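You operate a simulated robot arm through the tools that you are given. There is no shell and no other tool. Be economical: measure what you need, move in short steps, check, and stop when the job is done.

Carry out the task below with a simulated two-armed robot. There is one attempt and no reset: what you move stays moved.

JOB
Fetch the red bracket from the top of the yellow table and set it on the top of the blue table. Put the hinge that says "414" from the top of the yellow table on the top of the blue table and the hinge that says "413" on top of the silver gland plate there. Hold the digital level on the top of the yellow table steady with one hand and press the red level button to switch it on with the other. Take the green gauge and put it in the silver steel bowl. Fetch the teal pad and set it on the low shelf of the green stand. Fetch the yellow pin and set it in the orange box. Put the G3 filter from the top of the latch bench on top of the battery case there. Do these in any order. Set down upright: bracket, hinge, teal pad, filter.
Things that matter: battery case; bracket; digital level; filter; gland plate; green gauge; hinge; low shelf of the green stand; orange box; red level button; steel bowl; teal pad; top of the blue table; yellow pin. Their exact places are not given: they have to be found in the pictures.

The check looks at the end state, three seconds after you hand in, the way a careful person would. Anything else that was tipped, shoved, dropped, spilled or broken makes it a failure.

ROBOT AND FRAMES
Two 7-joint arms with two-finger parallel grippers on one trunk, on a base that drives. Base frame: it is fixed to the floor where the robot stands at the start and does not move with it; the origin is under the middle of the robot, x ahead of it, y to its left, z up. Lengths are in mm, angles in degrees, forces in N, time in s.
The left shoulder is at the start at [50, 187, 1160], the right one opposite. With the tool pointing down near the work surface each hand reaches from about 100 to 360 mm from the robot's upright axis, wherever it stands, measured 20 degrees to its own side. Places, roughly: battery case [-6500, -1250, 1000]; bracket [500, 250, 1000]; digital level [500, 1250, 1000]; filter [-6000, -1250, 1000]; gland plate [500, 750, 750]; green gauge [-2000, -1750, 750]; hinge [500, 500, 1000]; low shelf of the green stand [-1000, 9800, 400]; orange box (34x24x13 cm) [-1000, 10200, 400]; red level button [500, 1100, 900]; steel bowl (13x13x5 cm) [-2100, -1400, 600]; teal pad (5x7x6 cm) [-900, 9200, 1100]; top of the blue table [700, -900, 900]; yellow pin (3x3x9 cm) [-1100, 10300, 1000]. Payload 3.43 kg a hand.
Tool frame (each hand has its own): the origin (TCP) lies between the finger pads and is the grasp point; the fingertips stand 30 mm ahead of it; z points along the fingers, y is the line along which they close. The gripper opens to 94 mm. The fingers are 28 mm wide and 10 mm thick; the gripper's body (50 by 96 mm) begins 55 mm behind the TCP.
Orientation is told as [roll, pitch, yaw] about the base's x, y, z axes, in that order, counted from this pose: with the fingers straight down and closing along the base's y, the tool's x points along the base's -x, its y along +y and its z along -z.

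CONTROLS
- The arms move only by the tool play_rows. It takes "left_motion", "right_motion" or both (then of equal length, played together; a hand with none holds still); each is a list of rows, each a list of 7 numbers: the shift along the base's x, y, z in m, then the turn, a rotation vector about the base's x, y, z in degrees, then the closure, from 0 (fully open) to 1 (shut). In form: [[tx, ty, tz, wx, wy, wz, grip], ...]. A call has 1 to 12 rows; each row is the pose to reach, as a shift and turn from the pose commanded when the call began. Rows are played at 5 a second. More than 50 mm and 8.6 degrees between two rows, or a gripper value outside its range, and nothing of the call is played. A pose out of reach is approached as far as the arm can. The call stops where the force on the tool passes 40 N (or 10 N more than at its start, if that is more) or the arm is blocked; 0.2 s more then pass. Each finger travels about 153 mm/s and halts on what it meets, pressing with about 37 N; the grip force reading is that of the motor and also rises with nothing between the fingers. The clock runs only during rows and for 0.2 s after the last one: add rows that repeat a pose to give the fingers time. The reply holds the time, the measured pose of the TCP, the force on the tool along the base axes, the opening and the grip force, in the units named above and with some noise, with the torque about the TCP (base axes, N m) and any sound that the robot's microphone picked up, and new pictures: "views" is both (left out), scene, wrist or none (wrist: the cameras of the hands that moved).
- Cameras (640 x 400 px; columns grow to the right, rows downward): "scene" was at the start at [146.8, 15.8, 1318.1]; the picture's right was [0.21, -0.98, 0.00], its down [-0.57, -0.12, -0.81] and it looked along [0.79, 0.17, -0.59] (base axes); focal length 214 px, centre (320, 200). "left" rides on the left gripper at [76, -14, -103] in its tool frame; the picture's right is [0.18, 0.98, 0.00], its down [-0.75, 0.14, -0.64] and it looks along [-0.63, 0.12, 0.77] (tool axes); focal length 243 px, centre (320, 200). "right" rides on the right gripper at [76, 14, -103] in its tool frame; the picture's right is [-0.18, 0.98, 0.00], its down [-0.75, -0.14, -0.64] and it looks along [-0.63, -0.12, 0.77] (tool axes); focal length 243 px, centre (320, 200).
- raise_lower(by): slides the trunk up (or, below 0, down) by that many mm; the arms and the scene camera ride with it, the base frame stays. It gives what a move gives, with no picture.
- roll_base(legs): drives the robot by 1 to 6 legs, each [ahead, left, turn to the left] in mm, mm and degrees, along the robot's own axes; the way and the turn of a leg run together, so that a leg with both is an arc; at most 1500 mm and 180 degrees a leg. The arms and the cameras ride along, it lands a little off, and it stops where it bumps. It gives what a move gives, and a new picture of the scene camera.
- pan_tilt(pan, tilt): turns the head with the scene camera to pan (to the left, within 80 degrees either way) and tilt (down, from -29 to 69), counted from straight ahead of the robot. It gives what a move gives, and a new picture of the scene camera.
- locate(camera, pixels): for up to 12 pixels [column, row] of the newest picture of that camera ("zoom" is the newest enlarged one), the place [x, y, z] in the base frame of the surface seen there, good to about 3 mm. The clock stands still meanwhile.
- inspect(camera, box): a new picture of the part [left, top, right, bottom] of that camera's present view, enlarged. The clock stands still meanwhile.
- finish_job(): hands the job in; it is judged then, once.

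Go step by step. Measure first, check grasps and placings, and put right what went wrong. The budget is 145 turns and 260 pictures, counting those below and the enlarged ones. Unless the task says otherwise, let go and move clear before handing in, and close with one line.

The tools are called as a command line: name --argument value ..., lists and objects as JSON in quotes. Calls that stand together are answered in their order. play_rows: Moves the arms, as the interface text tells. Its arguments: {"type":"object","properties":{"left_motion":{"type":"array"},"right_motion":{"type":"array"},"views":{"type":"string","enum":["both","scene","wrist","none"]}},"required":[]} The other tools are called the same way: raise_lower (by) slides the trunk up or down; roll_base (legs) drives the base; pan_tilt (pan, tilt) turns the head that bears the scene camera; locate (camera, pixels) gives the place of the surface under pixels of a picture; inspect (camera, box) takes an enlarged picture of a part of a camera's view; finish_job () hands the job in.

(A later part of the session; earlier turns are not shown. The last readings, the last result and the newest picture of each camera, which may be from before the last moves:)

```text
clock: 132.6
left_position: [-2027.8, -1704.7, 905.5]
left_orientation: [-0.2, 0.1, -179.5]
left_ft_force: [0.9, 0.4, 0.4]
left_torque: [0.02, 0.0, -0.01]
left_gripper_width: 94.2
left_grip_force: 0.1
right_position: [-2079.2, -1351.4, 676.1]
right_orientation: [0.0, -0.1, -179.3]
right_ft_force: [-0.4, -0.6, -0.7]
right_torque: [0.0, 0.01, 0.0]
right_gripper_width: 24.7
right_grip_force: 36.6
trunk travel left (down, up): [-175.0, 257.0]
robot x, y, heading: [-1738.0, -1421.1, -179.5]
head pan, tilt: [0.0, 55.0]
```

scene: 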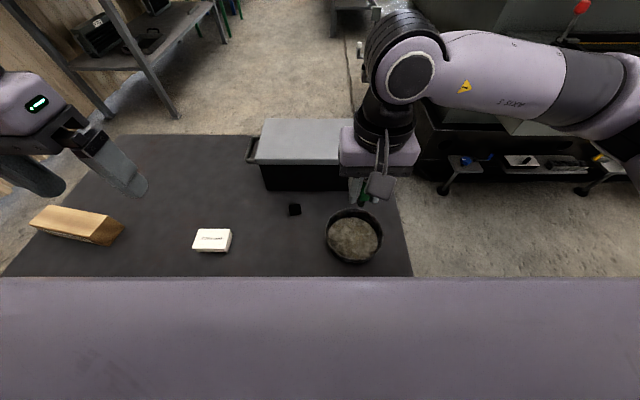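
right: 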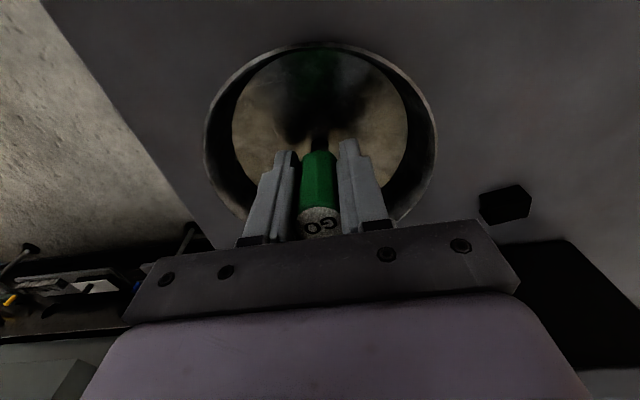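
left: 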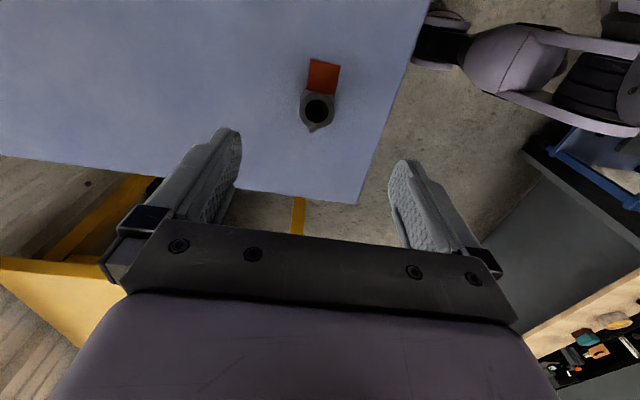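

Contact isn't clear yet; I lower in small steps.

play_rows --right_motion '[[0, 0, -0.001, 0, 0, 0, 1], [0, 0, -0.002, 0, 0, 0, 1], [0, 0, -0.002, 0, 0, 0, 1]]' --views "none"

play_rows --right_motion '[[0, 0, -0.001, 0, 0, 0, 1], [0, 0, -0.001, 0, 0, 0, 1]]' --views "none"

```text
clock: 133.4
left_position: [-2027.9, -1705.3, 905.3]
left_orientation: [-0.2, 0.2, -179.5]
left_ft_force: [0.2, 0.3, 0.5]
left_torque: [-0.04, -0.02, 0.0]
left_gripper_width: 94.0
left_grip_force: 0.1
right_position: [-2079.6, -1352.5, 677.0]
right_orientation: [0.0, -0.1, -179.3]
right_ft_force: [1.3, 1.7, 11.3]
right_torque: [0.07, -0.01, -0.03]
right_gripper_width: 24.4
right_grip_force: 36.8
trunk travel left (down, up): [-175.0, 257.0]
robot x, y, heading: [-1735.7, -1426.0, -179.5]
head pan, tilt: [0.0, 55.0]
```

```text
clock: 134.0
left_position: [-2026.6, -1705.8, 905.8]
left_orientation: [-0.2, -0.1, -179.5]
left_ft_force: [0.6, 0.1, 1.1]
left_torque: [-0.01, 0.03, 0.05]
left_gripper_width: 94.3
left_grip_force: 0.1
right_position: [-2079.6, -1352.0, 675.4]
right_orientation: [0.1, -0.4, -179.4]
right_ft_force: [4.7, 5.4, 34.3]
right_torque: [0.2, -0.16, -0.01]
right_gripper_width: 24.5
right_grip_force: 36.9
trunk travel left (down, up): [-175.0, 257.0]
robot x, y, heading: [-1737.0, -1423.0, -179.6]
head pan, tilt: [0.0, 55.0]
```

Now it presses firmly; I ease up 2 mm, open gently and rise.

play_rows --right_motion '[[0, 0, 0.001, 0, 0, 0, 1], [0, 0, 0.002, 0, 0, 0, 1], [0, 0, 0.002, 0, 0, 0, 0.85], [0, 0, 0.002, 0, 0, 0, 0.65], [0, 0, 0.002, 0, 0, 0, 0.6], [0, 0, 0.002, 0, 0, 0, 0.55], [0, 0, 0.03, 0, 0, 0, 0.55], [0, 0, 0.07, 0, 0, 0, 0.55], [0, 0, 0.12, 0, 0, 0, 0.4], [0, 0, 0.16, 0, 0, 0, 0.1]]'

```text
clock: 136.2
left_position: [-2027.4, -1705.6, 904.0]
left_orientation: [-0.2, 0.1, -179.4]
left_ft_force: [0.0, -0.2, 0.6]
left_torque: [-0.01, -0.01, 0.03]
left_gripper_width: 94.1
left_grip_force: 0.1
right_position: [-2080.3, -1351.9, 829.7]
right_orientation: [-0.1, 0.0, -179.3]
right_ft_force: [-0.7, 0.1, 0.0]
right_torque: [-0.01, -0.01, 0.0]
right_gripper_width: 84.5
right_grip_force: 0.1
trunk travel left (down, up): [-175.0, 257.0]
robot x, y, heading: [-1736.2, -1424.8, -179.6]
head pan, tilt: [0.0, 55.0]
```

scene: 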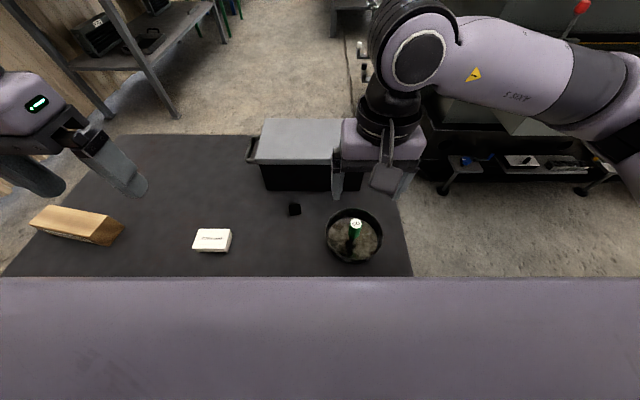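
right: 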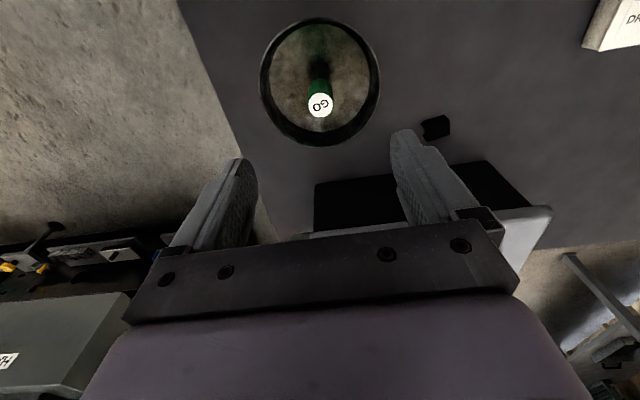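

The gauge stands in the bowl. I raise the trunk, draw the right hand in, back off and look for a way to the latch bench.

raise_lower --by 200

play_rows --right_motion '[[0.02, 0, 0.03, 0, 0, 0, 0], [0.04, 0, 0.06, 0, 0, 0, 0], [0.05, 0, 0.09, 0, 0, 0, 0], [0.06, 0.0, 0.12, 0, 0, 0, 0]]' --views "none"

roll_base --legs '[[-500, 0, 0]]'

pan_tilt --pan 0 --tilt 25

```text
clock: 138.4
left_position: [-2027.9, -1706.9, 1104.8]
left_orientation: [-0.2, 0.1, -179.5]
left_ft_force: [-0.7, 0.5, 0.5]
left_torque: [0.0, -0.02, 0.0]
left_gripper_width: 93.9
left_grip_force: 0.0
right_position: [-2080.1, -1351.6, 1029.0]
right_orientation: [-0.1, 0.0, -179.2]
right_ft_force: [-0.1, -0.3, 0.0]
right_torque: [0.0, -0.01, -0.01]
right_gripper_width: 84.7
right_grip_force: 0.0
trunk travel left (down, up): [-375.0, 57.0]
robot x, y, heading: [-1736.4, -1424.8, -179.3]
head pan, tilt: [0.0, 55.0]
```

```text
clock: 139.4
left_position: [-2027.7, -1706.3, 1105.0]
left_orientation: [-0.3, 0.1, -179.6]
left_ft_force: [0.2, -0.2, -0.3]
left_torque: [0.0, 0.03, 0.0]
left_gripper_width: 93.7
left_grip_force: 0.2
right_position: [-2017.3, -1351.3, 1150.1]
right_orientation: [-0.1, 0.0, -179.3]
right_ft_force: [0.1, 0.0, 0.3]
right_torque: [-0.01, -0.01, -0.03]
right_gripper_width: 94.2
right_grip_force: 0.1
trunk travel left (down, up): [-375.0, 57.0]
robot x, y, heading: [-1733.2, -1426.1, -179.8]
head pan, tilt: [0.0, 55.0]
```

```text
clock: 142.4
left_position: [-1528.1, -1700.5, 1104.4]
left_orientation: [-0.2, 0.0, 179.7]
left_ft_force: [-0.8, 0.3, -0.5]
left_torque: [-0.01, 0.03, 0.0]
left_gripper_width: 94.0
left_grip_force: 0.1
right_position: [-1511.8, -1346.7, 1150.5]
right_orientation: [0.0, 0.0, 179.8]
right_ft_force: [0.1, -0.1, 1.2]
right_torque: [0.04, 0.01, 0.0]
right_gripper_width: 93.9
right_grip_force: 0.0
trunk travel left (down, up): [-375.0, 57.0]
robot x, y, heading: [-1233.2, -1419.2, 179.6]
head pan, tilt: [0.0, 55.0]
```

scene: 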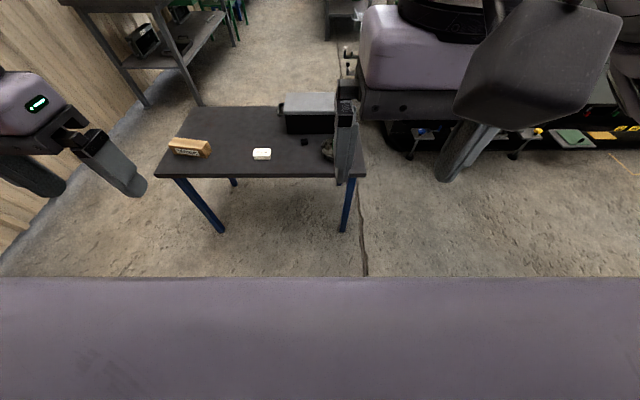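

```text
clock: 143.3
left_position: [-1527.5, -1701.1, 1103.9]
left_orientation: [-0.2, 0.2, 179.7]
left_ft_force: [0.4, 0.0, -0.6]
left_torque: [-0.02, 0.02, 0.03]
left_gripper_width: 94.0
left_grip_force: 0.1
right_position: [-1511.9, -1346.1, 1150.4]
right_orientation: [0.0, 0.0, 179.7]
right_ft_force: [0.3, -0.3, 0.0]
right_torque: [0.0, 0.0, -0.02]
right_gripper_width: 94.1
right_grip_force: 0.1
trunk travel left (down, up): [-375.0, 57.0]
robot x, y, heading: [-1230.7, -1421.5, 179.8]
head pan, tilt: [0.0, 25.0]
```

scene: 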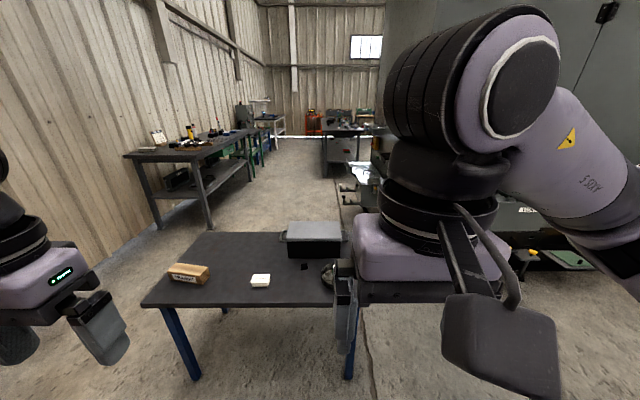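

I measure floor landmarks on both sides of the small table.

locate --camera "scene" --pixels '[[210, 228], [160, 228], [250, 178], [322, 178], [325, 130], [340, 190], [365, 205], [305, 137], [355, 200], [305, 170], [180, 365], [350, 160]]'

inspect --camera "scene" --box '[240, 90, 400, 190]'

```text
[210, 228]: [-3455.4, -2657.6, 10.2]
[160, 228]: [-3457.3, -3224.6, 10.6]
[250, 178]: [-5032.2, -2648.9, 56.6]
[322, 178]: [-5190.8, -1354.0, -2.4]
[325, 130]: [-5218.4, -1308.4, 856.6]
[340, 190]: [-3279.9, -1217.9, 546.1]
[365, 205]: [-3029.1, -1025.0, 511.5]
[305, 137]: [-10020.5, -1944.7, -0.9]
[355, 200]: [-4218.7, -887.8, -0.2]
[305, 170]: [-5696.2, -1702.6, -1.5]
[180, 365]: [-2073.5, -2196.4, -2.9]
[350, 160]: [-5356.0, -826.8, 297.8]
```

```text
4.00 times, centred on (320, 140) of scene
```

zoom: 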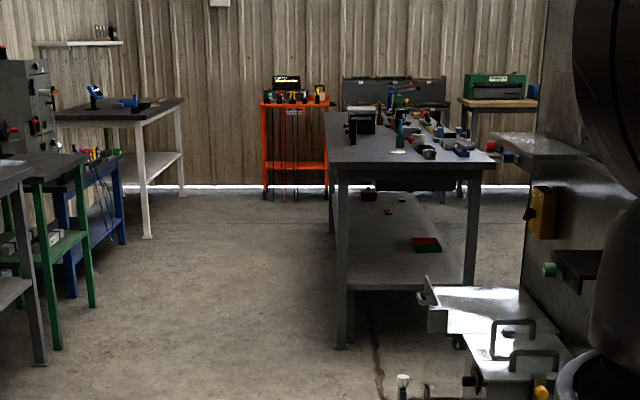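

I check the passage on the right of the small table too.

pan_tilt --pan -25 --tilt 50

pan_tilt --pan 40 --tilt 40

```text
clock: 144.2
left_position: [-1529.2, -1700.5, 1104.7]
left_orientation: [-0.2, 0.1, 179.7]
left_ft_force: [-0.3, 0.2, -1.1]
left_torque: [-0.03, 0.02, -0.02]
left_gripper_width: 94.1
left_grip_force: 0.1
right_position: [-1513.1, -1346.3, 1149.4]
right_orientation: [0.0, 0.0, 179.8]
right_ft_force: [-1.0, 0.8, -0.3]
right_torque: [-0.03, -0.03, 0.02]
right_gripper_width: 94.1
right_grip_force: 0.1
trunk travel left (down, up): [-375.0, 57.0]
robot x, y, heading: [-1233.7, -1422.8, 179.7]
head pan, tilt: [-25.0, 50.0]
```

scene: 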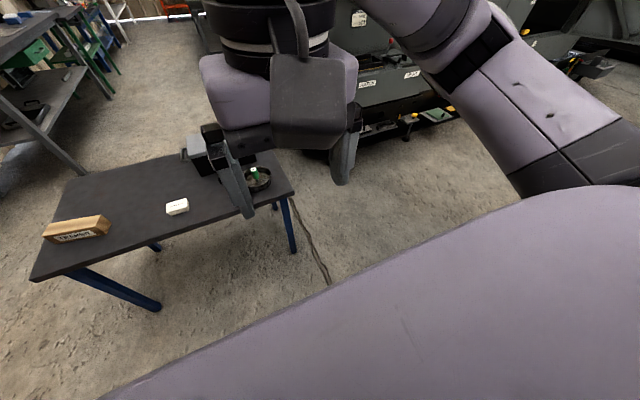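

```text
clock: 145.6
left_position: [-1527.5, -1701.0, 1105.3]
left_orientation: [-0.2, 0.2, 179.7]
left_ft_force: [-0.5, 0.1, -0.2]
left_torque: [0.02, -0.01, 0.03]
left_gripper_width: 93.9
left_grip_force: 0.0
right_position: [-1511.8, -1346.8, 1148.8]
right_orientation: [0.0, 0.1, 179.8]
right_ft_force: [0.7, 0.5, 0.3]
right_torque: [0.03, 0.02, -0.05]
right_gripper_width: 93.9
right_grip_force: 0.2
trunk travel left (down, up): [-375.0, 57.0]
robot x, y, heading: [-1232.0, -1417.8, 179.7]
head pan, tilt: [40.0, 40.0]
```

scene: 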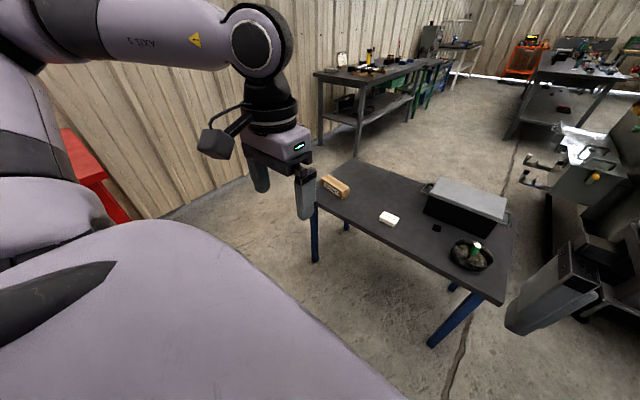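

locate --camera "scene" --pixels '[[315, 261], [155, 217], [245, 175], [357, 152], [318, 145], [525, 180], [545, 240], [560, 280], [500, 300], [110, 175], [130, 215], [405, 165]]'

pan_tilt --pan -45 --tilt 35

```text
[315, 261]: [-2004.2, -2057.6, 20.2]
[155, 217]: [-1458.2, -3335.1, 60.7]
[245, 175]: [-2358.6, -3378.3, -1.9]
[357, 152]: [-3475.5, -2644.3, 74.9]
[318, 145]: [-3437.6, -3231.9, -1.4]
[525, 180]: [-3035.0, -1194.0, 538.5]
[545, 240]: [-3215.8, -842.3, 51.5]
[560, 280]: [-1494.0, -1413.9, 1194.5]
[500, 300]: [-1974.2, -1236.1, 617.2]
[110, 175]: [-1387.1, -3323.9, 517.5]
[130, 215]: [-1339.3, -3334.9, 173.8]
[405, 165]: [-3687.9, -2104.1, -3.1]
```

```text
clock: 147.2
left_position: [-1528.0, -1700.4, 1104.7]
left_orientation: [-0.2, 0.1, 179.7]
left_ft_force: [-0.8, -0.3, -0.8]
left_torque: [0.0, -0.01, 0.0]
left_gripper_width: 93.9
left_grip_force: 0.1
right_position: [-1512.0, -1346.8, 1149.9]
right_orientation: [-0.1, 0.0, 179.8]
right_ft_force: [0.2, -0.1, -0.7]
right_torque: [0.0, 0.01, -0.01]
right_gripper_width: 94.0
right_grip_force: 0.1
trunk travel left (down, up): [-375.0, 57.0]
robot x, y, heading: [-1230.6, -1421.3, 179.6]
head pan, tilt: [-45.0, 35.0]
```

scene: 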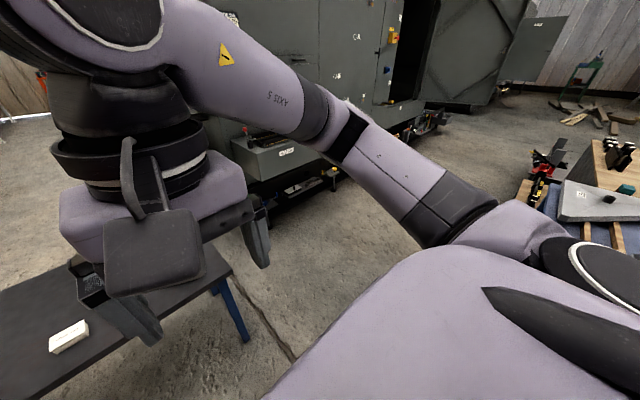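

The left passage (table leg y≈−2196 to wall y≈−3378) is wide enough if I travel sideways facing +y, the heading I also need at the latch bench. First: left 600, then turn to face +y.

roll_base --legs '[[0, 600, 0], [0, 0, -90], [-480, 470, 0]]'

pan_tilt --pan 60 --tilt 35

```text
clock: 157.6
left_position: [-1967.7, -2246.8, 1105.3]
left_orientation: [-0.1, 0.1, 92.5]
left_ft_force: [0.0, 0.6, 0.2]
left_torque: [0.03, 0.02, 0.02]
left_gripper_width: 94.0
left_grip_force: 0.0
right_position: [-1613.2, -2245.8, 1149.6]
right_orientation: [0.1, -0.1, 92.7]
right_ft_force: [0.8, -0.5, -0.2]
right_torque: [0.0, -0.01, 0.01]
right_gripper_width: 94.2
right_grip_force: 0.0
trunk travel left (down, up): [-375.0, 57.0]
robot x, y, heading: [-1671.8, -2524.3, 92.6]
head pan, tilt: [-45.0, 35.0]
```

scene: 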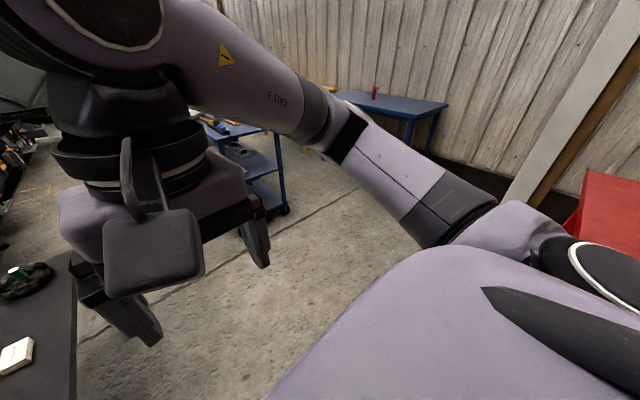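

```text
clock: 159.4
left_position: [-1967.5, -2247.0, 1104.2]
left_orientation: [-0.3, 0.1, 92.5]
left_ft_force: [-1.1, 0.0, 0.1]
left_torque: [0.01, 0.03, 0.0]
left_gripper_width: 94.0
left_grip_force: 0.0
right_position: [-1612.8, -2244.8, 1150.3]
right_orientation: [0.0, 0.1, 92.7]
right_ft_force: [-0.4, -0.4, 0.1]
right_torque: [0.0, 0.0, 0.04]
right_gripper_width: 94.0
right_grip_force: 0.1
trunk travel left (down, up): [-375.0, 57.0]
robot x, y, heading: [-1674.7, -2527.1, 92.4]
head pan, tilt: [60.0, 35.0]
```

scene: 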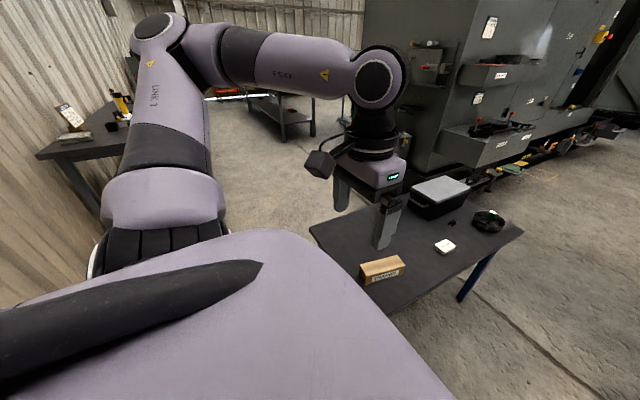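

The way is as planned. I go back a bit, sideways past the table, then forward into the aisle.

roll_base --legs '[[-205, 75, -2.4], [0, 1130, 0], [880, 0, 0]]'

roll_base --legs '[[0, 1300, 0]]'

```text
clock: 170.8
left_position: [-3127.0, -1516.8, 1103.9]
left_orientation: [-0.2, 0.1, 88.8]
left_ft_force: [-0.2, -0.2, -0.5]
left_torque: [-0.01, -0.01, 0.03]
left_gripper_width: 93.8
left_grip_force: 0.1
right_position: [-2773.4, -1538.4, 1150.9]
right_orientation: [0.0, 0.0, 89.0]
right_ft_force: [1.8, 0.4, 0.3]
right_torque: [-0.04, 0.03, 0.0]
right_gripper_width: 94.1
right_grip_force: 0.1
trunk travel left (down, up): [-375.0, 57.0]
robot x, y, heading: [-2854.1, -1818.9, 88.8]
head pan, tilt: [60.0, 35.0]
```

scene: 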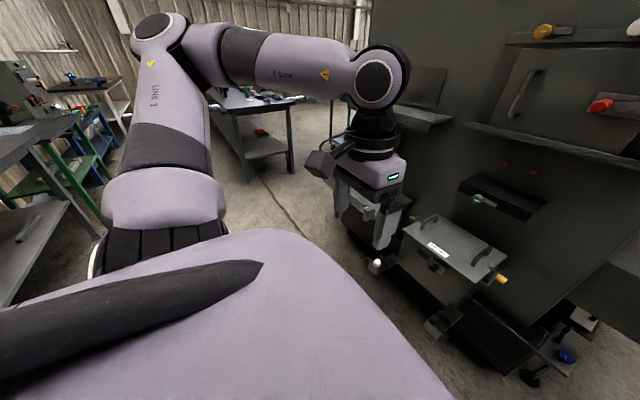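

```text
clock: 177.2
left_position: [-4402.9, -1480.6, 1105.2]
left_orientation: [-0.2, 0.1, 88.1]
left_ft_force: [-0.5, -0.1, 0.3]
left_torque: [0.03, -0.01, 0.0]
left_gripper_width: 94.1
left_grip_force: 0.0
right_position: [-4050.7, -1505.1, 1149.2]
right_orientation: [-0.1, -0.1, 88.4]
right_ft_force: [0.4, 0.1, 0.4]
right_torque: [0.03, 0.01, -0.01]
right_gripper_width: 93.9
right_grip_force: 0.1
trunk travel left (down, up): [-375.0, 57.0]
robot x, y, heading: [-4132.3, -1781.5, 87.9]
head pan, tilt: [60.0, 35.0]
```

scene: 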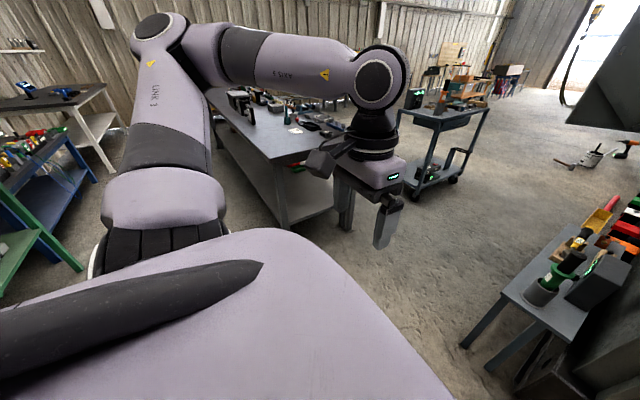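

I continue left along the long bench.

roll_base --legs '[[0, 0, 2.0], [0, 1350, 0]]'

pan_tilt --pan 30 --tilt 35

```text
clock: 184.6
left_position: [-5799.4, -1462.8, 1105.6]
left_orientation: [-0.2, 0.1, 88.5]
left_ft_force: [0.2, -0.7, -0.8]
left_torque: [-0.02, -0.01, 0.02]
left_gripper_width: 94.0
left_grip_force: 0.1
right_position: [-5444.6, -1486.1, 1151.4]
right_orientation: [0.0, 0.0, 88.5]
right_ft_force: [0.0, 0.4, 0.1]
right_torque: [0.02, -0.01, 0.0]
right_gripper_width: 94.1
right_grip_force: 0.0
trunk travel left (down, up): [-375.0, 57.0]
robot x, y, heading: [-5527.7, -1767.1, 88.2]
head pan, tilt: [60.0, 35.0]
```

scene: 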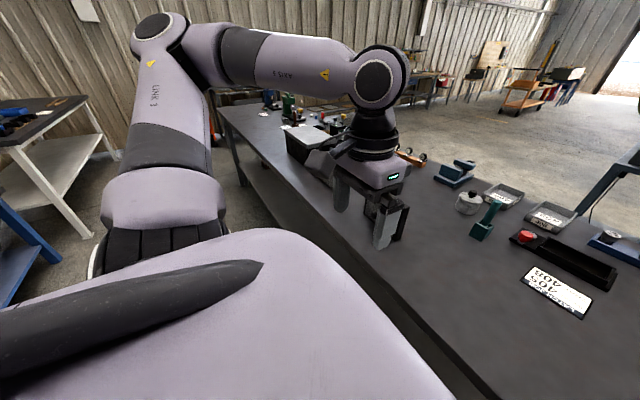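

```text
clock: 185.5
left_position: [-5799.2, -1463.6, 1104.4]
left_orientation: [-0.1, 0.1, 88.4]
left_ft_force: [-0.1, -0.2, -0.2]
left_torque: [0.0, -0.03, 0.0]
left_gripper_width: 94.0
left_grip_force: 0.0
right_position: [-5444.6, -1486.3, 1151.0]
right_orientation: [0.0, 0.0, 88.5]
right_ft_force: [0.2, 0.0, -0.3]
right_torque: [0.0, 0.04, -0.02]
right_gripper_width: 93.7
right_grip_force: 0.1
trunk travel left (down, up): [-375.0, 57.0]
robot x, y, heading: [-5525.1, -1767.0, 88.2]
head pan, tilt: [30.0, 35.0]
```

scene: 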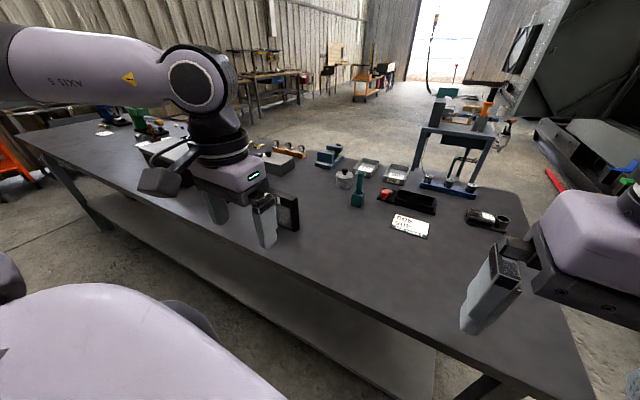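

The bench carries many parts. I drive 350 further left for a clearer view of the box and the black part beside it.

roll_base --legs '[[0, 350, 1.5]]'

pan_tilt --pan 5 --tilt 45

inspect --camera "scene" --box '[160, 60, 480, 260]'

```text
clock: 187.8
left_position: [-6164.4, -1462.7, 1104.1]
left_orientation: [-0.3, 0.0, 89.6]
left_ft_force: [-0.8, -0.6, 0.8]
left_torque: [0.0, -0.01, 0.0]
left_gripper_width: 94.0
left_grip_force: 0.0
right_position: [-5811.4, -1479.8, 1150.3]
right_orientation: [0.0, 0.0, 89.8]
right_ft_force: [-0.5, 0.1, 0.4]
right_torque: [0.02, 0.01, 0.02]
right_gripper_width: 93.8
right_grip_force: 0.1
trunk travel left (down, up): [-375.0, 57.0]
robot x, y, heading: [-5887.5, -1762.1, 89.4]
head pan, tilt: [30.0, 35.0]
```

scene: 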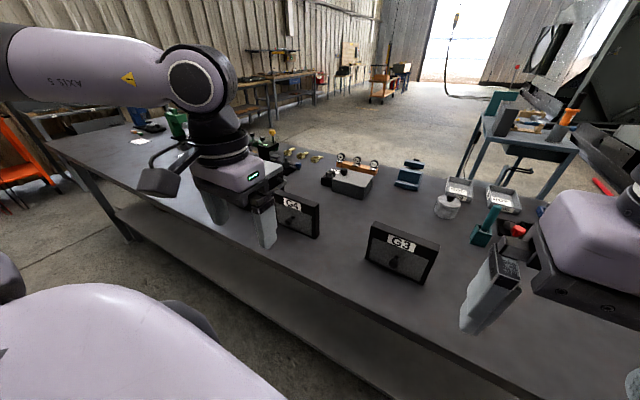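

```text
clock: 188.7
left_position: [-6163.6, -1462.7, 1104.7]
left_orientation: [-0.2, 0.1, 89.6]
left_ft_force: [0.6, 0.0, 0.3]
left_torque: [0.01, 0.03, -0.02]
left_gripper_width: 94.0
left_grip_force: 0.1
right_position: [-5810.4, -1477.9, 1150.1]
right_orientation: [0.1, -0.1, 89.8]
right_ft_force: [-0.2, 0.0, -1.2]
right_torque: [0.04, -0.02, 0.02]
right_gripper_width: 94.0
right_grip_force: 0.0
trunk travel left (down, up): [-375.0, 57.0]
robot x, y, heading: [-5885.1, -1759.3, 89.5]
head pan, tilt: [5.0, 45.0]
```

scene: 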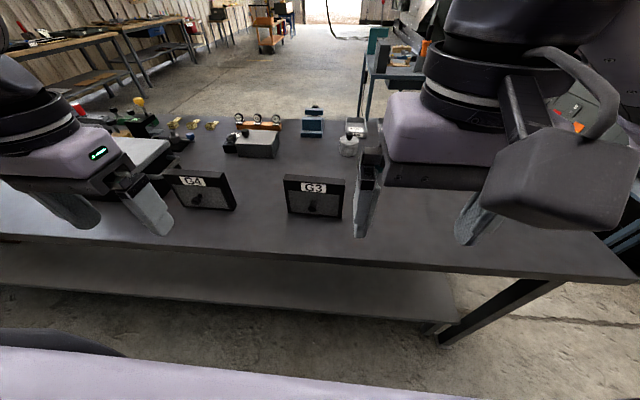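

```text
2.00 times, centred on (320, 160) of scene
```

zoom: 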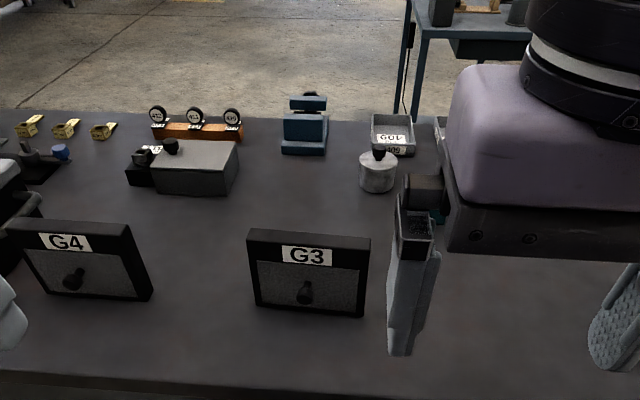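

G3 stands at (315,197), G4 left of it, and the white-lidded box near (130,150) is likely the battery case. I measure.

locate --camera "zoom" --pixels '[[250, 235], [368, 240], [258, 305], [360, 312], [305, 292], [310, 255], [310, 233], [320, 350], [120, 225], [150, 295], [250, 380]]'

locate --camera "scene" --pixels '[[130, 152], [150, 145], [165, 150], [100, 150], [160, 168], [120, 140]]'

pan_tilt --pan 45 --tilt 45

```text
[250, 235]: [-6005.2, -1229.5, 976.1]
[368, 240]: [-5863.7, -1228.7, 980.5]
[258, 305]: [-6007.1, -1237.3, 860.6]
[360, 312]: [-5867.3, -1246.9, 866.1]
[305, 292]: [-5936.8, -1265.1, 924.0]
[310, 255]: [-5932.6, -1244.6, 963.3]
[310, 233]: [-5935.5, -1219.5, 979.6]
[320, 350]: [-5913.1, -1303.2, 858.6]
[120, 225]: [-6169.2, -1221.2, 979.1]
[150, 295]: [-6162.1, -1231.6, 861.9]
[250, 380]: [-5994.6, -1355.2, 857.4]
```

```text
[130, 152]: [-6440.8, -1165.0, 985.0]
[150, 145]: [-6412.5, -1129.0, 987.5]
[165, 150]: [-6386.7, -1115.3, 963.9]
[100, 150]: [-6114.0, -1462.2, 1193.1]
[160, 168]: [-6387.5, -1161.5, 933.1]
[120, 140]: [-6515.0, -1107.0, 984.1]
```

```text
clock: 189.8
left_position: [-6164.5, -1463.0, 1104.3]
left_orientation: [-0.3, 0.1, 89.6]
left_ft_force: [-0.5, -0.5, -0.1]
left_torque: [0.01, 0.0, 0.04]
left_gripper_width: 94.0
left_grip_force: 0.1
right_position: [-5811.3, -1478.6, 1150.1]
right_orientation: [0.0, 0.0, 89.8]
right_ft_force: [0.1, 0.4, -0.8]
right_torque: [-0.01, -0.05, 0.0]
right_gripper_width: 94.3
right_grip_force: 0.2
trunk travel left (down, up): [-375.0, 57.0]
robot x, y, heading: [-5886.9, -1759.8, 89.6]
head pan, tilt: [45.0, 45.0]
```

scene: 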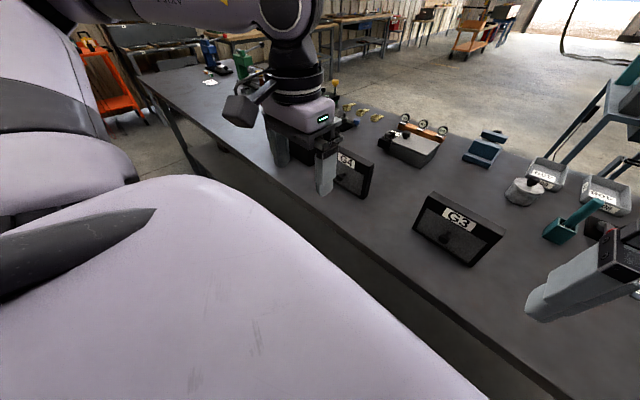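

G3: x −6006…−5864, y about −1245…−1220, top z 980, knob at z 924. The case lid is at z≈985 near x −6440. I shift the base left 150 and ahead 60, then turn the right hand so it closes along y.

roll_base --legs '[[60, 150, 0.5]]'

play_rows --right_motion '[[0, 0.03, 0.0, 0, 0, 0, 0], [0, 0.06, 0.0, 0, 0, -8, 0], [0, 0.09, 0, 0, 0, -16, 0], [0, 0.12, 0, 0, 0, -24, 0], [0, 0.14, 0, 0, 0, -32, 0], [0, 0.15, 0, 0, 0, -40, 0], [0, 0.15, 0, 0, 0, -48, 0], [0, 0.15, 0, 0, 0, -56, 0], [0, 0.15, 0, 0, 0, -64, 0], [0, 0.15, 0, 0, 0, -72, 0], [0, 0.15, 0, 0, 0, -80, 0], [0, 0.15, 0, 0, 0, -88, 0]]'

```text
clock: 191.2
left_position: [-6317.8, -1406.1, 1104.1]
left_orientation: [-0.3, 0.1, 90.3]
left_ft_force: [0.4, -1.2, 0.1]
left_torque: [0.0, -0.02, 0.02]
left_gripper_width: 94.4
left_grip_force: 0.1
right_position: [-5964.2, -1418.4, 1149.3]
right_orientation: [-0.2, -0.1, 90.5]
right_ft_force: [0.4, 0.1, 0.6]
right_torque: [-0.03, -0.05, -0.01]
right_gripper_width: 94.1
right_grip_force: 0.1
trunk travel left (down, up): [-375.0, 57.0]
robot x, y, heading: [-6037.4, -1700.0, 90.2]
head pan, tilt: [45.0, 45.0]
```

scene: 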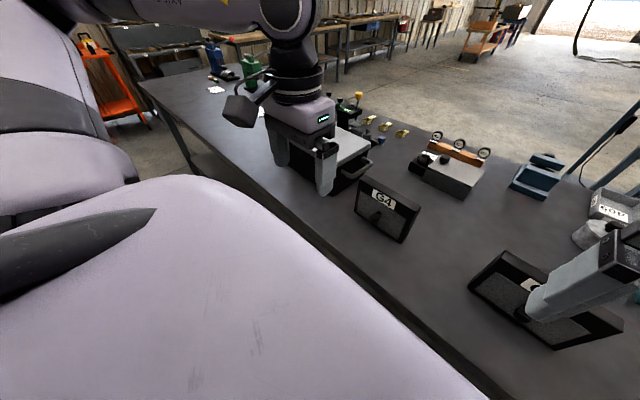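

```text
clock: 193.8
left_position: [-6319.0, -1406.3, 1105.0]
left_orientation: [-0.1, 0.1, 90.2]
left_ft_force: [-0.1, 0.3, 0.0]
left_torque: [0.02, -0.05, -0.01]
left_gripper_width: 93.9
left_grip_force: 0.0
right_position: [-5963.9, -1267.4, 1148.6]
right_orientation: [0.0, 0.1, 2.3]
right_ft_force: [-0.1, 0.0, -0.6]
right_torque: [0.01, 0.02, 0.01]
right_gripper_width: 94.1
right_grip_force: 0.0
trunk travel left (down, up): [-375.0, 57.0]
robot x, y, heading: [-6039.6, -1701.8, 90.1]
head pan, tilt: [45.0, 45.0]
```

scene: 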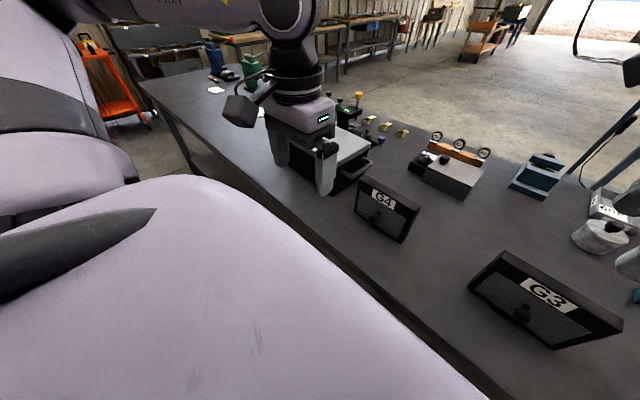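
right: 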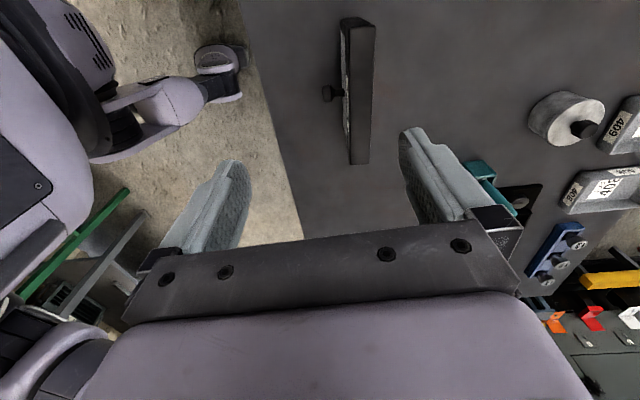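

The filter's top edge shows at (345–375, 22–162). I locate its edges.

locate --camera "right" --pixels '[[352, 30], [372, 30], [354, 95], [371, 95], [353, 158], [367, 158], [328, 93], [348, 110], [345, 60]]'

inspect --camera "right" --box '[280, 0, 440, 180]'

```text
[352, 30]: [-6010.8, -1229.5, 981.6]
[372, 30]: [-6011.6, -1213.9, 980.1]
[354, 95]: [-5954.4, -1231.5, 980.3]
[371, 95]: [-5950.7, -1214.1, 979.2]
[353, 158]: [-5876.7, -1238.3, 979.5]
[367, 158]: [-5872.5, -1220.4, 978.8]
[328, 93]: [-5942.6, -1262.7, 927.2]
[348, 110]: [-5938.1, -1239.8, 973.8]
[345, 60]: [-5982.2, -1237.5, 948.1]
```

```text
2.22 times, centred on (360, 90) of right
```

zoom: 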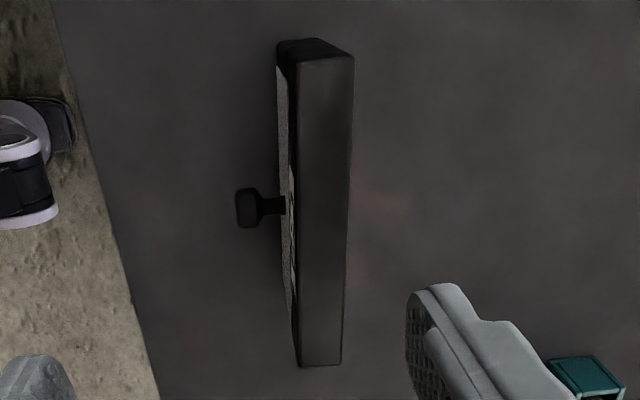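

The plate is turned about −3° with centre (−5940,−1226). I descend to z≈972 (tips above the knob), grip and lift.

play_rows --right_motion '[[0.012, 0.02, -0.02, 0, 0, -2.5, 0], [0.024, 0.041, -0.05, 0, 0, -5.3, 0], [0.024, 0.041, -0.09, 0, 0, -5.3, 0], [0.024, 0.041, -0.13, 0, 0, -5.3, 0], [0.024, 0.041, -0.16, 0, 0, -5.3, 0], [0.024, 0.041, -0.177, 0, 0, -5.3, 0], [0.024, 0.041, -0.177, 0, 0, -5.3, 0], [0.024, 0.041, -0.177, 0, 0, -5.3, 0.5], [0.024, 0.041, -0.177, 0, 0, -5.3, 0.8], [0.024, 0.041, -0.177, 0, 0, -5.3, 1], [0.024, 0.041, -0.177, 0, 0, -5.3, 1]]' --views "wrist"

```text
clock: 196.2
left_position: [-6317.8, -1405.3, 1105.2]
left_orientation: [-0.2, 0.1, 90.3]
left_ft_force: [0.5, 0.6, -0.6]
left_torque: [-0.02, 0.01, -0.02]
left_gripper_width: 93.8
left_grip_force: 0.0
right_position: [-5939.4, -1226.4, 972.2]
right_orientation: [0.0, 0.0, -2.7]
right_ft_force: [0.5, 0.7, -0.1]
right_torque: [0.02, -0.03, -0.02]
right_gripper_width: 29.5
right_grip_force: 37.2
trunk travel left (down, up): [-375.0, 57.0]
robot x, y, heading: [-6042.7, -1702.3, 90.2]
head pan, tilt: [45.0, 45.0]
```

right: 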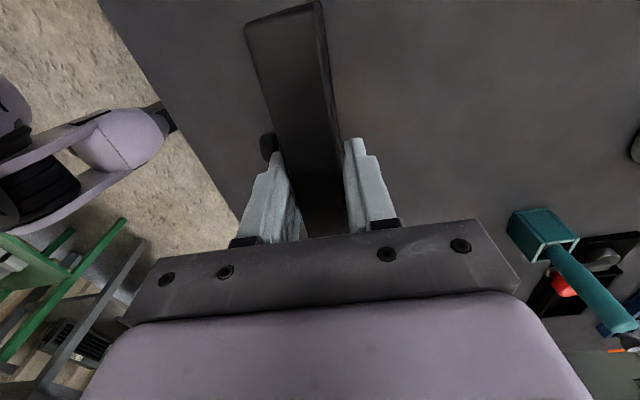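

Gripped. I lift it and drive left toward the battery case.

play_rows --right_motion '[[0, 0, 0.01, 0, 0, 0, 1], [0, 0, 0.05, 0, 0, 0, 1], [0, 0, 0.09, 0, 0, 0, 1], [0, 0, 0.13, 0, 0, 0, 1], [0, 0, 0.17, 0, 0, 0, 1], [0, 0, 0.17, 0, 0, 0, 1]]' --views "none"

roll_base --legs '[[0, 300, 0]]'

pan_tilt --pan 5 --tilt 45

```text
clock: 197.6
left_position: [-6317.1, -1405.6, 1104.0]
left_orientation: [-0.2, 0.1, 90.3]
left_ft_force: [0.4, 0.2, -0.4]
left_torque: [0.04, -0.01, 0.01]
left_gripper_width: 93.9
left_grip_force: 0.0
right_position: [-5938.9, -1228.3, 1146.9]
right_orientation: [-0.1, 0.0, -2.8]
right_ft_force: [-0.2, -0.1, -1.6]
right_torque: [-0.01, 0.05, -0.05]
right_gripper_width: 29.8
right_grip_force: 37.4
trunk travel left (down, up): [-375.0, 57.0]
robot x, y, heading: [-6040.2, -1700.5, 90.1]
head pan, tilt: [45.0, 45.0]
```

```text
clock: 199.7
left_position: [-6625.7, -1408.4, 1104.5]
left_orientation: [-0.1, 0.0, 90.4]
left_ft_force: [-0.5, -0.9, 0.6]
left_torque: [0.02, -0.01, 0.01]
left_gripper_width: 94.3
left_grip_force: 0.1
right_position: [-6246.5, -1228.9, 1146.1]
right_orientation: [0.0, -0.1, -2.8]
right_ft_force: [0.1, 0.4, -2.0]
right_torque: [-0.02, -0.03, -0.01]
right_gripper_width: 29.8
right_grip_force: 36.9
trunk travel left (down, up): [-375.0, 57.0]
robot x, y, heading: [-6342.3, -1704.7, 90.7]
head pan, tilt: [45.0, 45.0]
```

scene: 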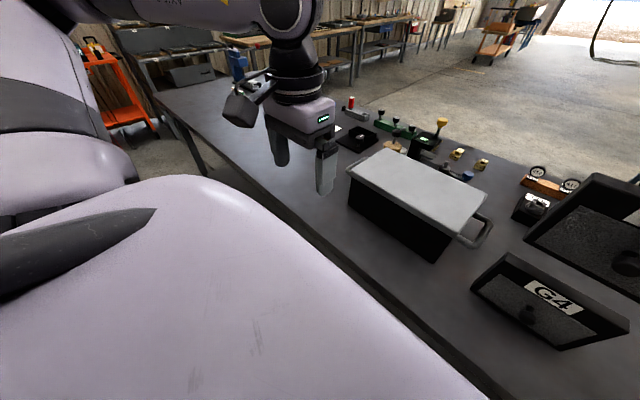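

```text
clock: 200.8
left_position: [-6623.8, -1407.5, 1104.6]
left_orientation: [-0.2, 0.0, 90.3]
left_ft_force: [0.2, 1.2, 0.5]
left_torque: [-0.01, 0.0, -0.03]
left_gripper_width: 93.7
left_grip_force: 0.1
right_position: [-6244.6, -1229.7, 1145.1]
right_orientation: [0.1, 0.0, -2.8]
right_ft_force: [-0.1, 0.3, -2.3]
right_torque: [-0.01, 0.0, -0.02]
right_gripper_width: 30.3
right_grip_force: 36.4
trunk travel left (down, up): [-375.0, 57.0]
robot x, y, heading: [-6342.3, -1704.6, 90.5]
head pan, tilt: [5.0, 45.0]
```

scene: 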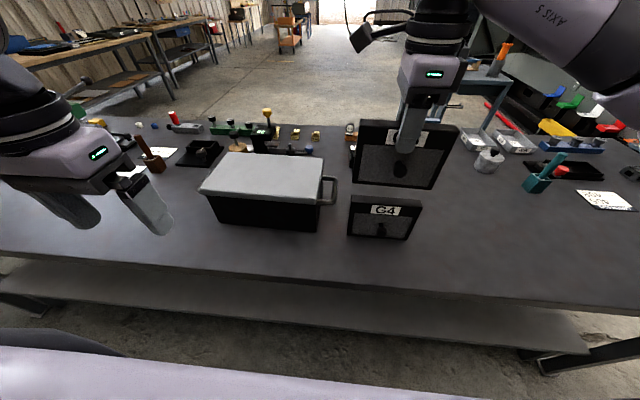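

The case is in full view. I measure its lid.

locate --camera "scene" --pixels '[[206, 188], [315, 200], [228, 157], [318, 162], [265, 178], [280, 195], [245, 165], [265, 225], [323, 178], [330, 190]]'

```text
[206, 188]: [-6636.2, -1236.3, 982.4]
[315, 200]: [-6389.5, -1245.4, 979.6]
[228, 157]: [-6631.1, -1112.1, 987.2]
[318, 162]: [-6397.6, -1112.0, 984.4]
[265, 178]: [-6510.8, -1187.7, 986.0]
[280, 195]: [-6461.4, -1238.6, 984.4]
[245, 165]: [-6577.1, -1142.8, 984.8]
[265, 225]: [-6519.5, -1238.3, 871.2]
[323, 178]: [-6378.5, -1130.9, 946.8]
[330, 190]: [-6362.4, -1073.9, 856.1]
```

Lid: x −6640…−6392, y −1248…−1105, z 985. I drive 267 left and move the filter over its centre.

roll_base --legs '[[0, 267, -0.5]]'

play_rows --right_motion '[[0, 0.03, 0, 0, 0, 0, 1], [0, 0.053, 0, 0, 0, 0, 1], [0, 0.053, -0.02, 0, 0, 0, 1], [0, 0.053, -0.038, 0, 0, 0, 1], [0, 0.053, -0.042, 0, 0, 0, 1], [0, 0.053, -0.042, 0, 0, 0, 1]]'

```text
clock: 202.6
left_position: [-6883.6, -1407.3, 1104.0]
left_orientation: [-0.1, 0.1, 90.1]
left_ft_force: [0.0, 0.4, -0.3]
left_torque: [0.01, -0.03, 0.0]
left_gripper_width: 94.0
left_grip_force: 0.1
right_position: [-6503.2, -1230.6, 1145.2]
right_orientation: [0.0, 0.1, -3.0]
right_ft_force: [-0.8, -0.2, -2.1]
right_torque: [-0.03, -0.01, 0.02]
right_gripper_width: 29.9
right_grip_force: 36.7
trunk travel left (down, up): [-375.0, 57.0]
robot x, y, heading: [-6604.2, -1697.6, 89.9]
head pan, tilt: [5.0, 45.0]
```

scene: 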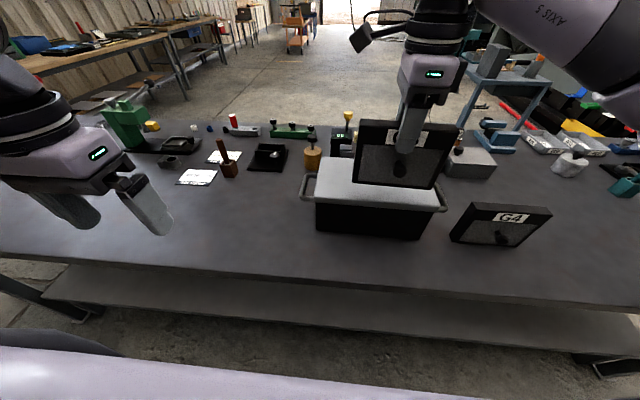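

```text
clock: 204.0
left_position: [-6882.9, -1407.7, 1104.2]
left_orientation: [-0.2, 0.2, 90.1]
left_ft_force: [0.0, 0.3, 0.6]
left_torque: [-0.03, 0.0, 0.03]
left_gripper_width: 94.0
left_grip_force: 0.1
right_position: [-6502.5, -1177.8, 1105.3]
right_orientation: [0.0, -0.1, -3.1]
right_ft_force: [0.8, -0.7, -1.3]
right_torque: [-0.05, -0.03, 0.0]
right_gripper_width: 30.0
right_grip_force: 37.7
trunk travel left (down, up): [-375.0, 57.0]
robot x, y, heading: [-6600.8, -1703.8, 90.0]
head pan, tilt: [5.0, 45.0]
```

scene: 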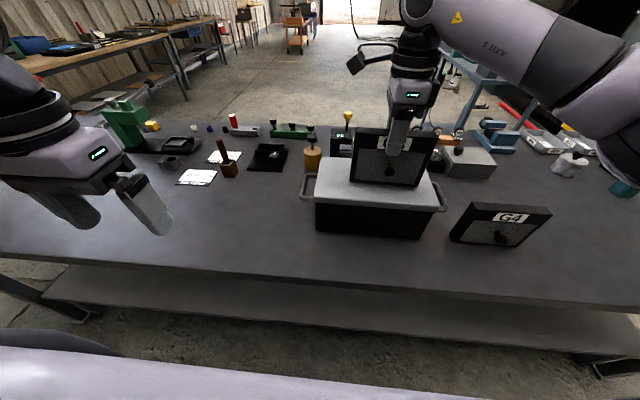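
right: 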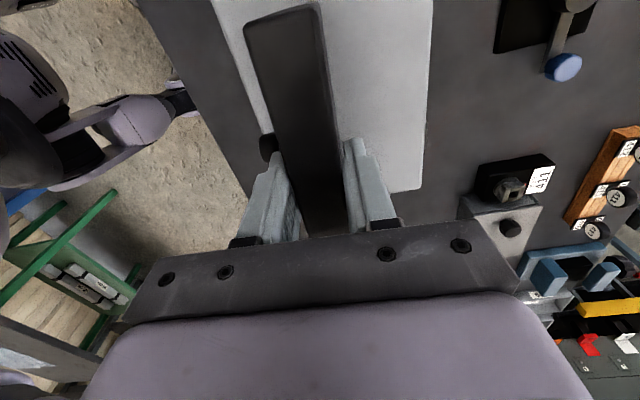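

Over the lid's middle. I lower in small steps to contact.

play_rows --right_motion '[[0, 0, -0.002, 0, 0, 0, 1], [0, 0, -0.004, 0, 0, 0, 1], [0, 0, -0.004, 0, 0, 0, 1]]' --views "none"

play_rows --right_motion '[[0, 0, -0.0015, 0, 0, 0, 1], [0, 0, -0.0015, 0, 0, 0, 1]]' --views "none"

```text
clock: 204.8
left_position: [-6882.8, -1407.9, 1104.3]
left_orientation: [-0.1, 0.1, 90.1]
left_ft_force: [-0.6, 0.5, 0.2]
left_torque: [0.01, 0.02, 0.04]
left_gripper_width: 94.0
left_grip_force: 0.1
right_position: [-6502.9, -1178.9, 1101.7]
right_orientation: [-0.2, -0.1, -3.0]
right_ft_force: [0.8, -0.2, -1.7]
right_torque: [0.01, 0.03, -0.02]
right_gripper_width: 29.7
right_grip_force: 36.8
trunk travel left (down, up): [-375.0, 57.0]
robot x, y, heading: [-6604.0, -1704.4, 89.9]
head pan, tilt: [5.0, 45.0]
```

```text
clock: 205.4
left_position: [-6881.9, -1406.8, 1104.1]
left_orientation: [-0.2, 0.0, 90.1]
left_ft_force: [-0.4, 0.3, -0.4]
left_torque: [0.01, -0.01, -0.03]
left_gripper_width: 93.8
left_grip_force: 0.0
right_position: [-6503.4, -1178.6, 1099.6]
right_orientation: [0.1, 0.0, -3.1]
right_ft_force: [0.2, -0.4, -2.5]
right_torque: [-0.03, -0.02, 0.0]
right_gripper_width: 30.1
right_grip_force: 37.0
trunk travel left (down, up): [-375.0, 57.0]
robot x, y, heading: [-6602.6, -1701.9, 90.2]
head pan, tilt: [5.0, 45.0]
```

play_rows --right_motion '[[0, 0, -0.001, 0, 0, 0, 1], [0, 0, -0.0015, 0, 0, 0, 1]]' --views "none"

play_rows --right_motion '[[0, 0, -0.001, 0, 0, 0, 1], [0, 0, -0.001, 0, 0, 0, 1]]' --views "wrist"

```text
clock: 206.0
left_position: [-6883.5, -1408.8, 1103.2]
left_orientation: [-0.2, 0.2, 90.1]
left_ft_force: [-0.1, -0.2, 0.4]
left_torque: [0.01, 0.03, -0.01]
left_gripper_width: 94.3
left_grip_force: 0.0
right_position: [-6502.4, -1180.1, 1096.4]
right_orientation: [0.0, 0.1, -3.1]
right_ft_force: [1.0, -0.3, 2.8]
right_torque: [-0.12, -0.22, 0.05]
right_gripper_width: 30.0
right_grip_force: 37.3
trunk travel left (down, up): [-375.0, 57.0]
robot x, y, heading: [-6605.2, -1704.6, 90.2]
head pan, tilt: [5.0, 45.0]
```

```text
clock: 206.6
left_position: [-6883.8, -1408.0, 1104.2]
left_orientation: [-0.2, 0.0, 90.1]
left_ft_force: [-0.4, 1.0, 0.8]
left_torque: [-0.03, -0.02, 0.02]
left_gripper_width: 94.2
left_grip_force: 0.1
right_position: [-6502.8, -1179.8, 1098.3]
right_orientation: [0.3, 0.1, -3.1]
right_ft_force: [1.3, -1.3, 12.6]
right_torque: [-0.18, -0.38, 0.01]
right_gripper_width: 30.1
right_grip_force: 37.4
trunk travel left (down, up): [-375.0, 57.0]
robot x, y, heading: [-6604.6, -1704.5, 90.0]
head pan, tilt: [5.0, 45.0]
```

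right: 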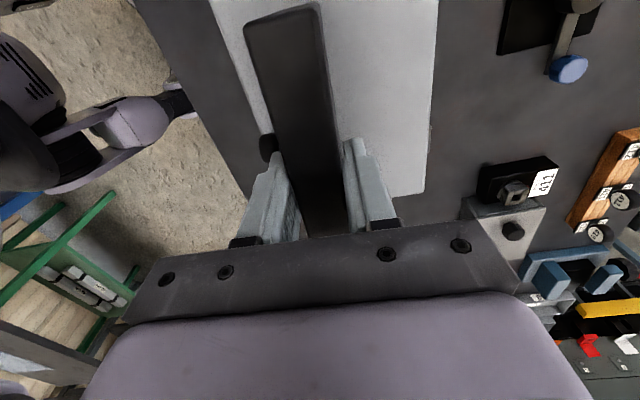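

It stands on the lid. I release slowly and lift.

play_rows --right_motion '[[0, 0, 0.001, 0, 0, 0, 1], [0, 0, 0.001, 0, 0, 0, 0.8], [0, 0, 0.001, 0, 0, 0, 0.6], [0, 0, 0.001, 0, 0, 0, 0.3], [0, 0, 0.001, 0, 0, 0, 0], [0, 0, 0.02, 0, 0, 0, 0], [0, 0, 0.05, 0, 0, 0, 0], [0, -0.01, 0.08, 0, 0, 0, 0], [0, -0.03, 0.1, 0, 0, 0, 0]]'

```text
clock: 208.6
left_position: [-6882.5, -1408.8, 1105.1]
left_orientation: [-0.2, 0.1, 90.1]
left_ft_force: [-0.3, 0.4, 0.1]
left_torque: [0.02, -0.02, 0.02]
left_gripper_width: 94.0
left_grip_force: 0.0
right_position: [-6501.7, -1209.3, 1193.9]
right_orientation: [0.0, 0.0, -3.0]
right_ft_force: [-0.4, 0.8, 0.1]
right_torque: [0.01, 0.02, 0.01]
right_gripper_width: 93.9
right_grip_force: 0.1
trunk travel left (down, up): [-375.0, 57.0]
robot x, y, heading: [-6601.0, -1703.9, 90.1]
head pan, tilt: [5.0, 45.0]
```

scene: 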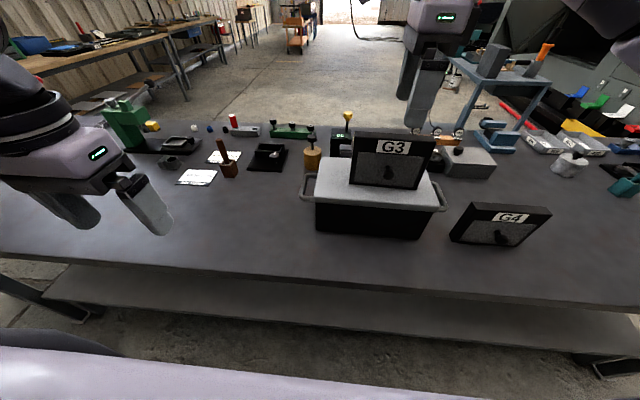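
right: 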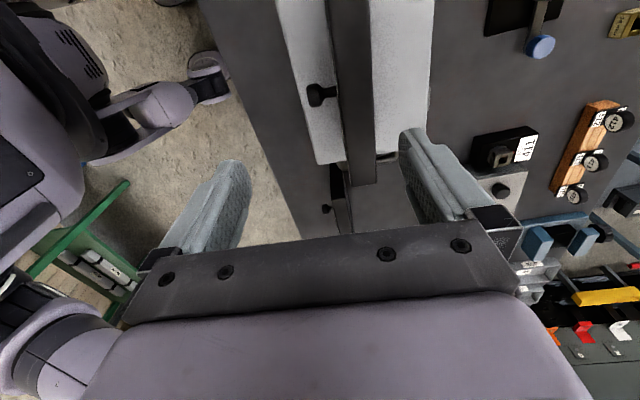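

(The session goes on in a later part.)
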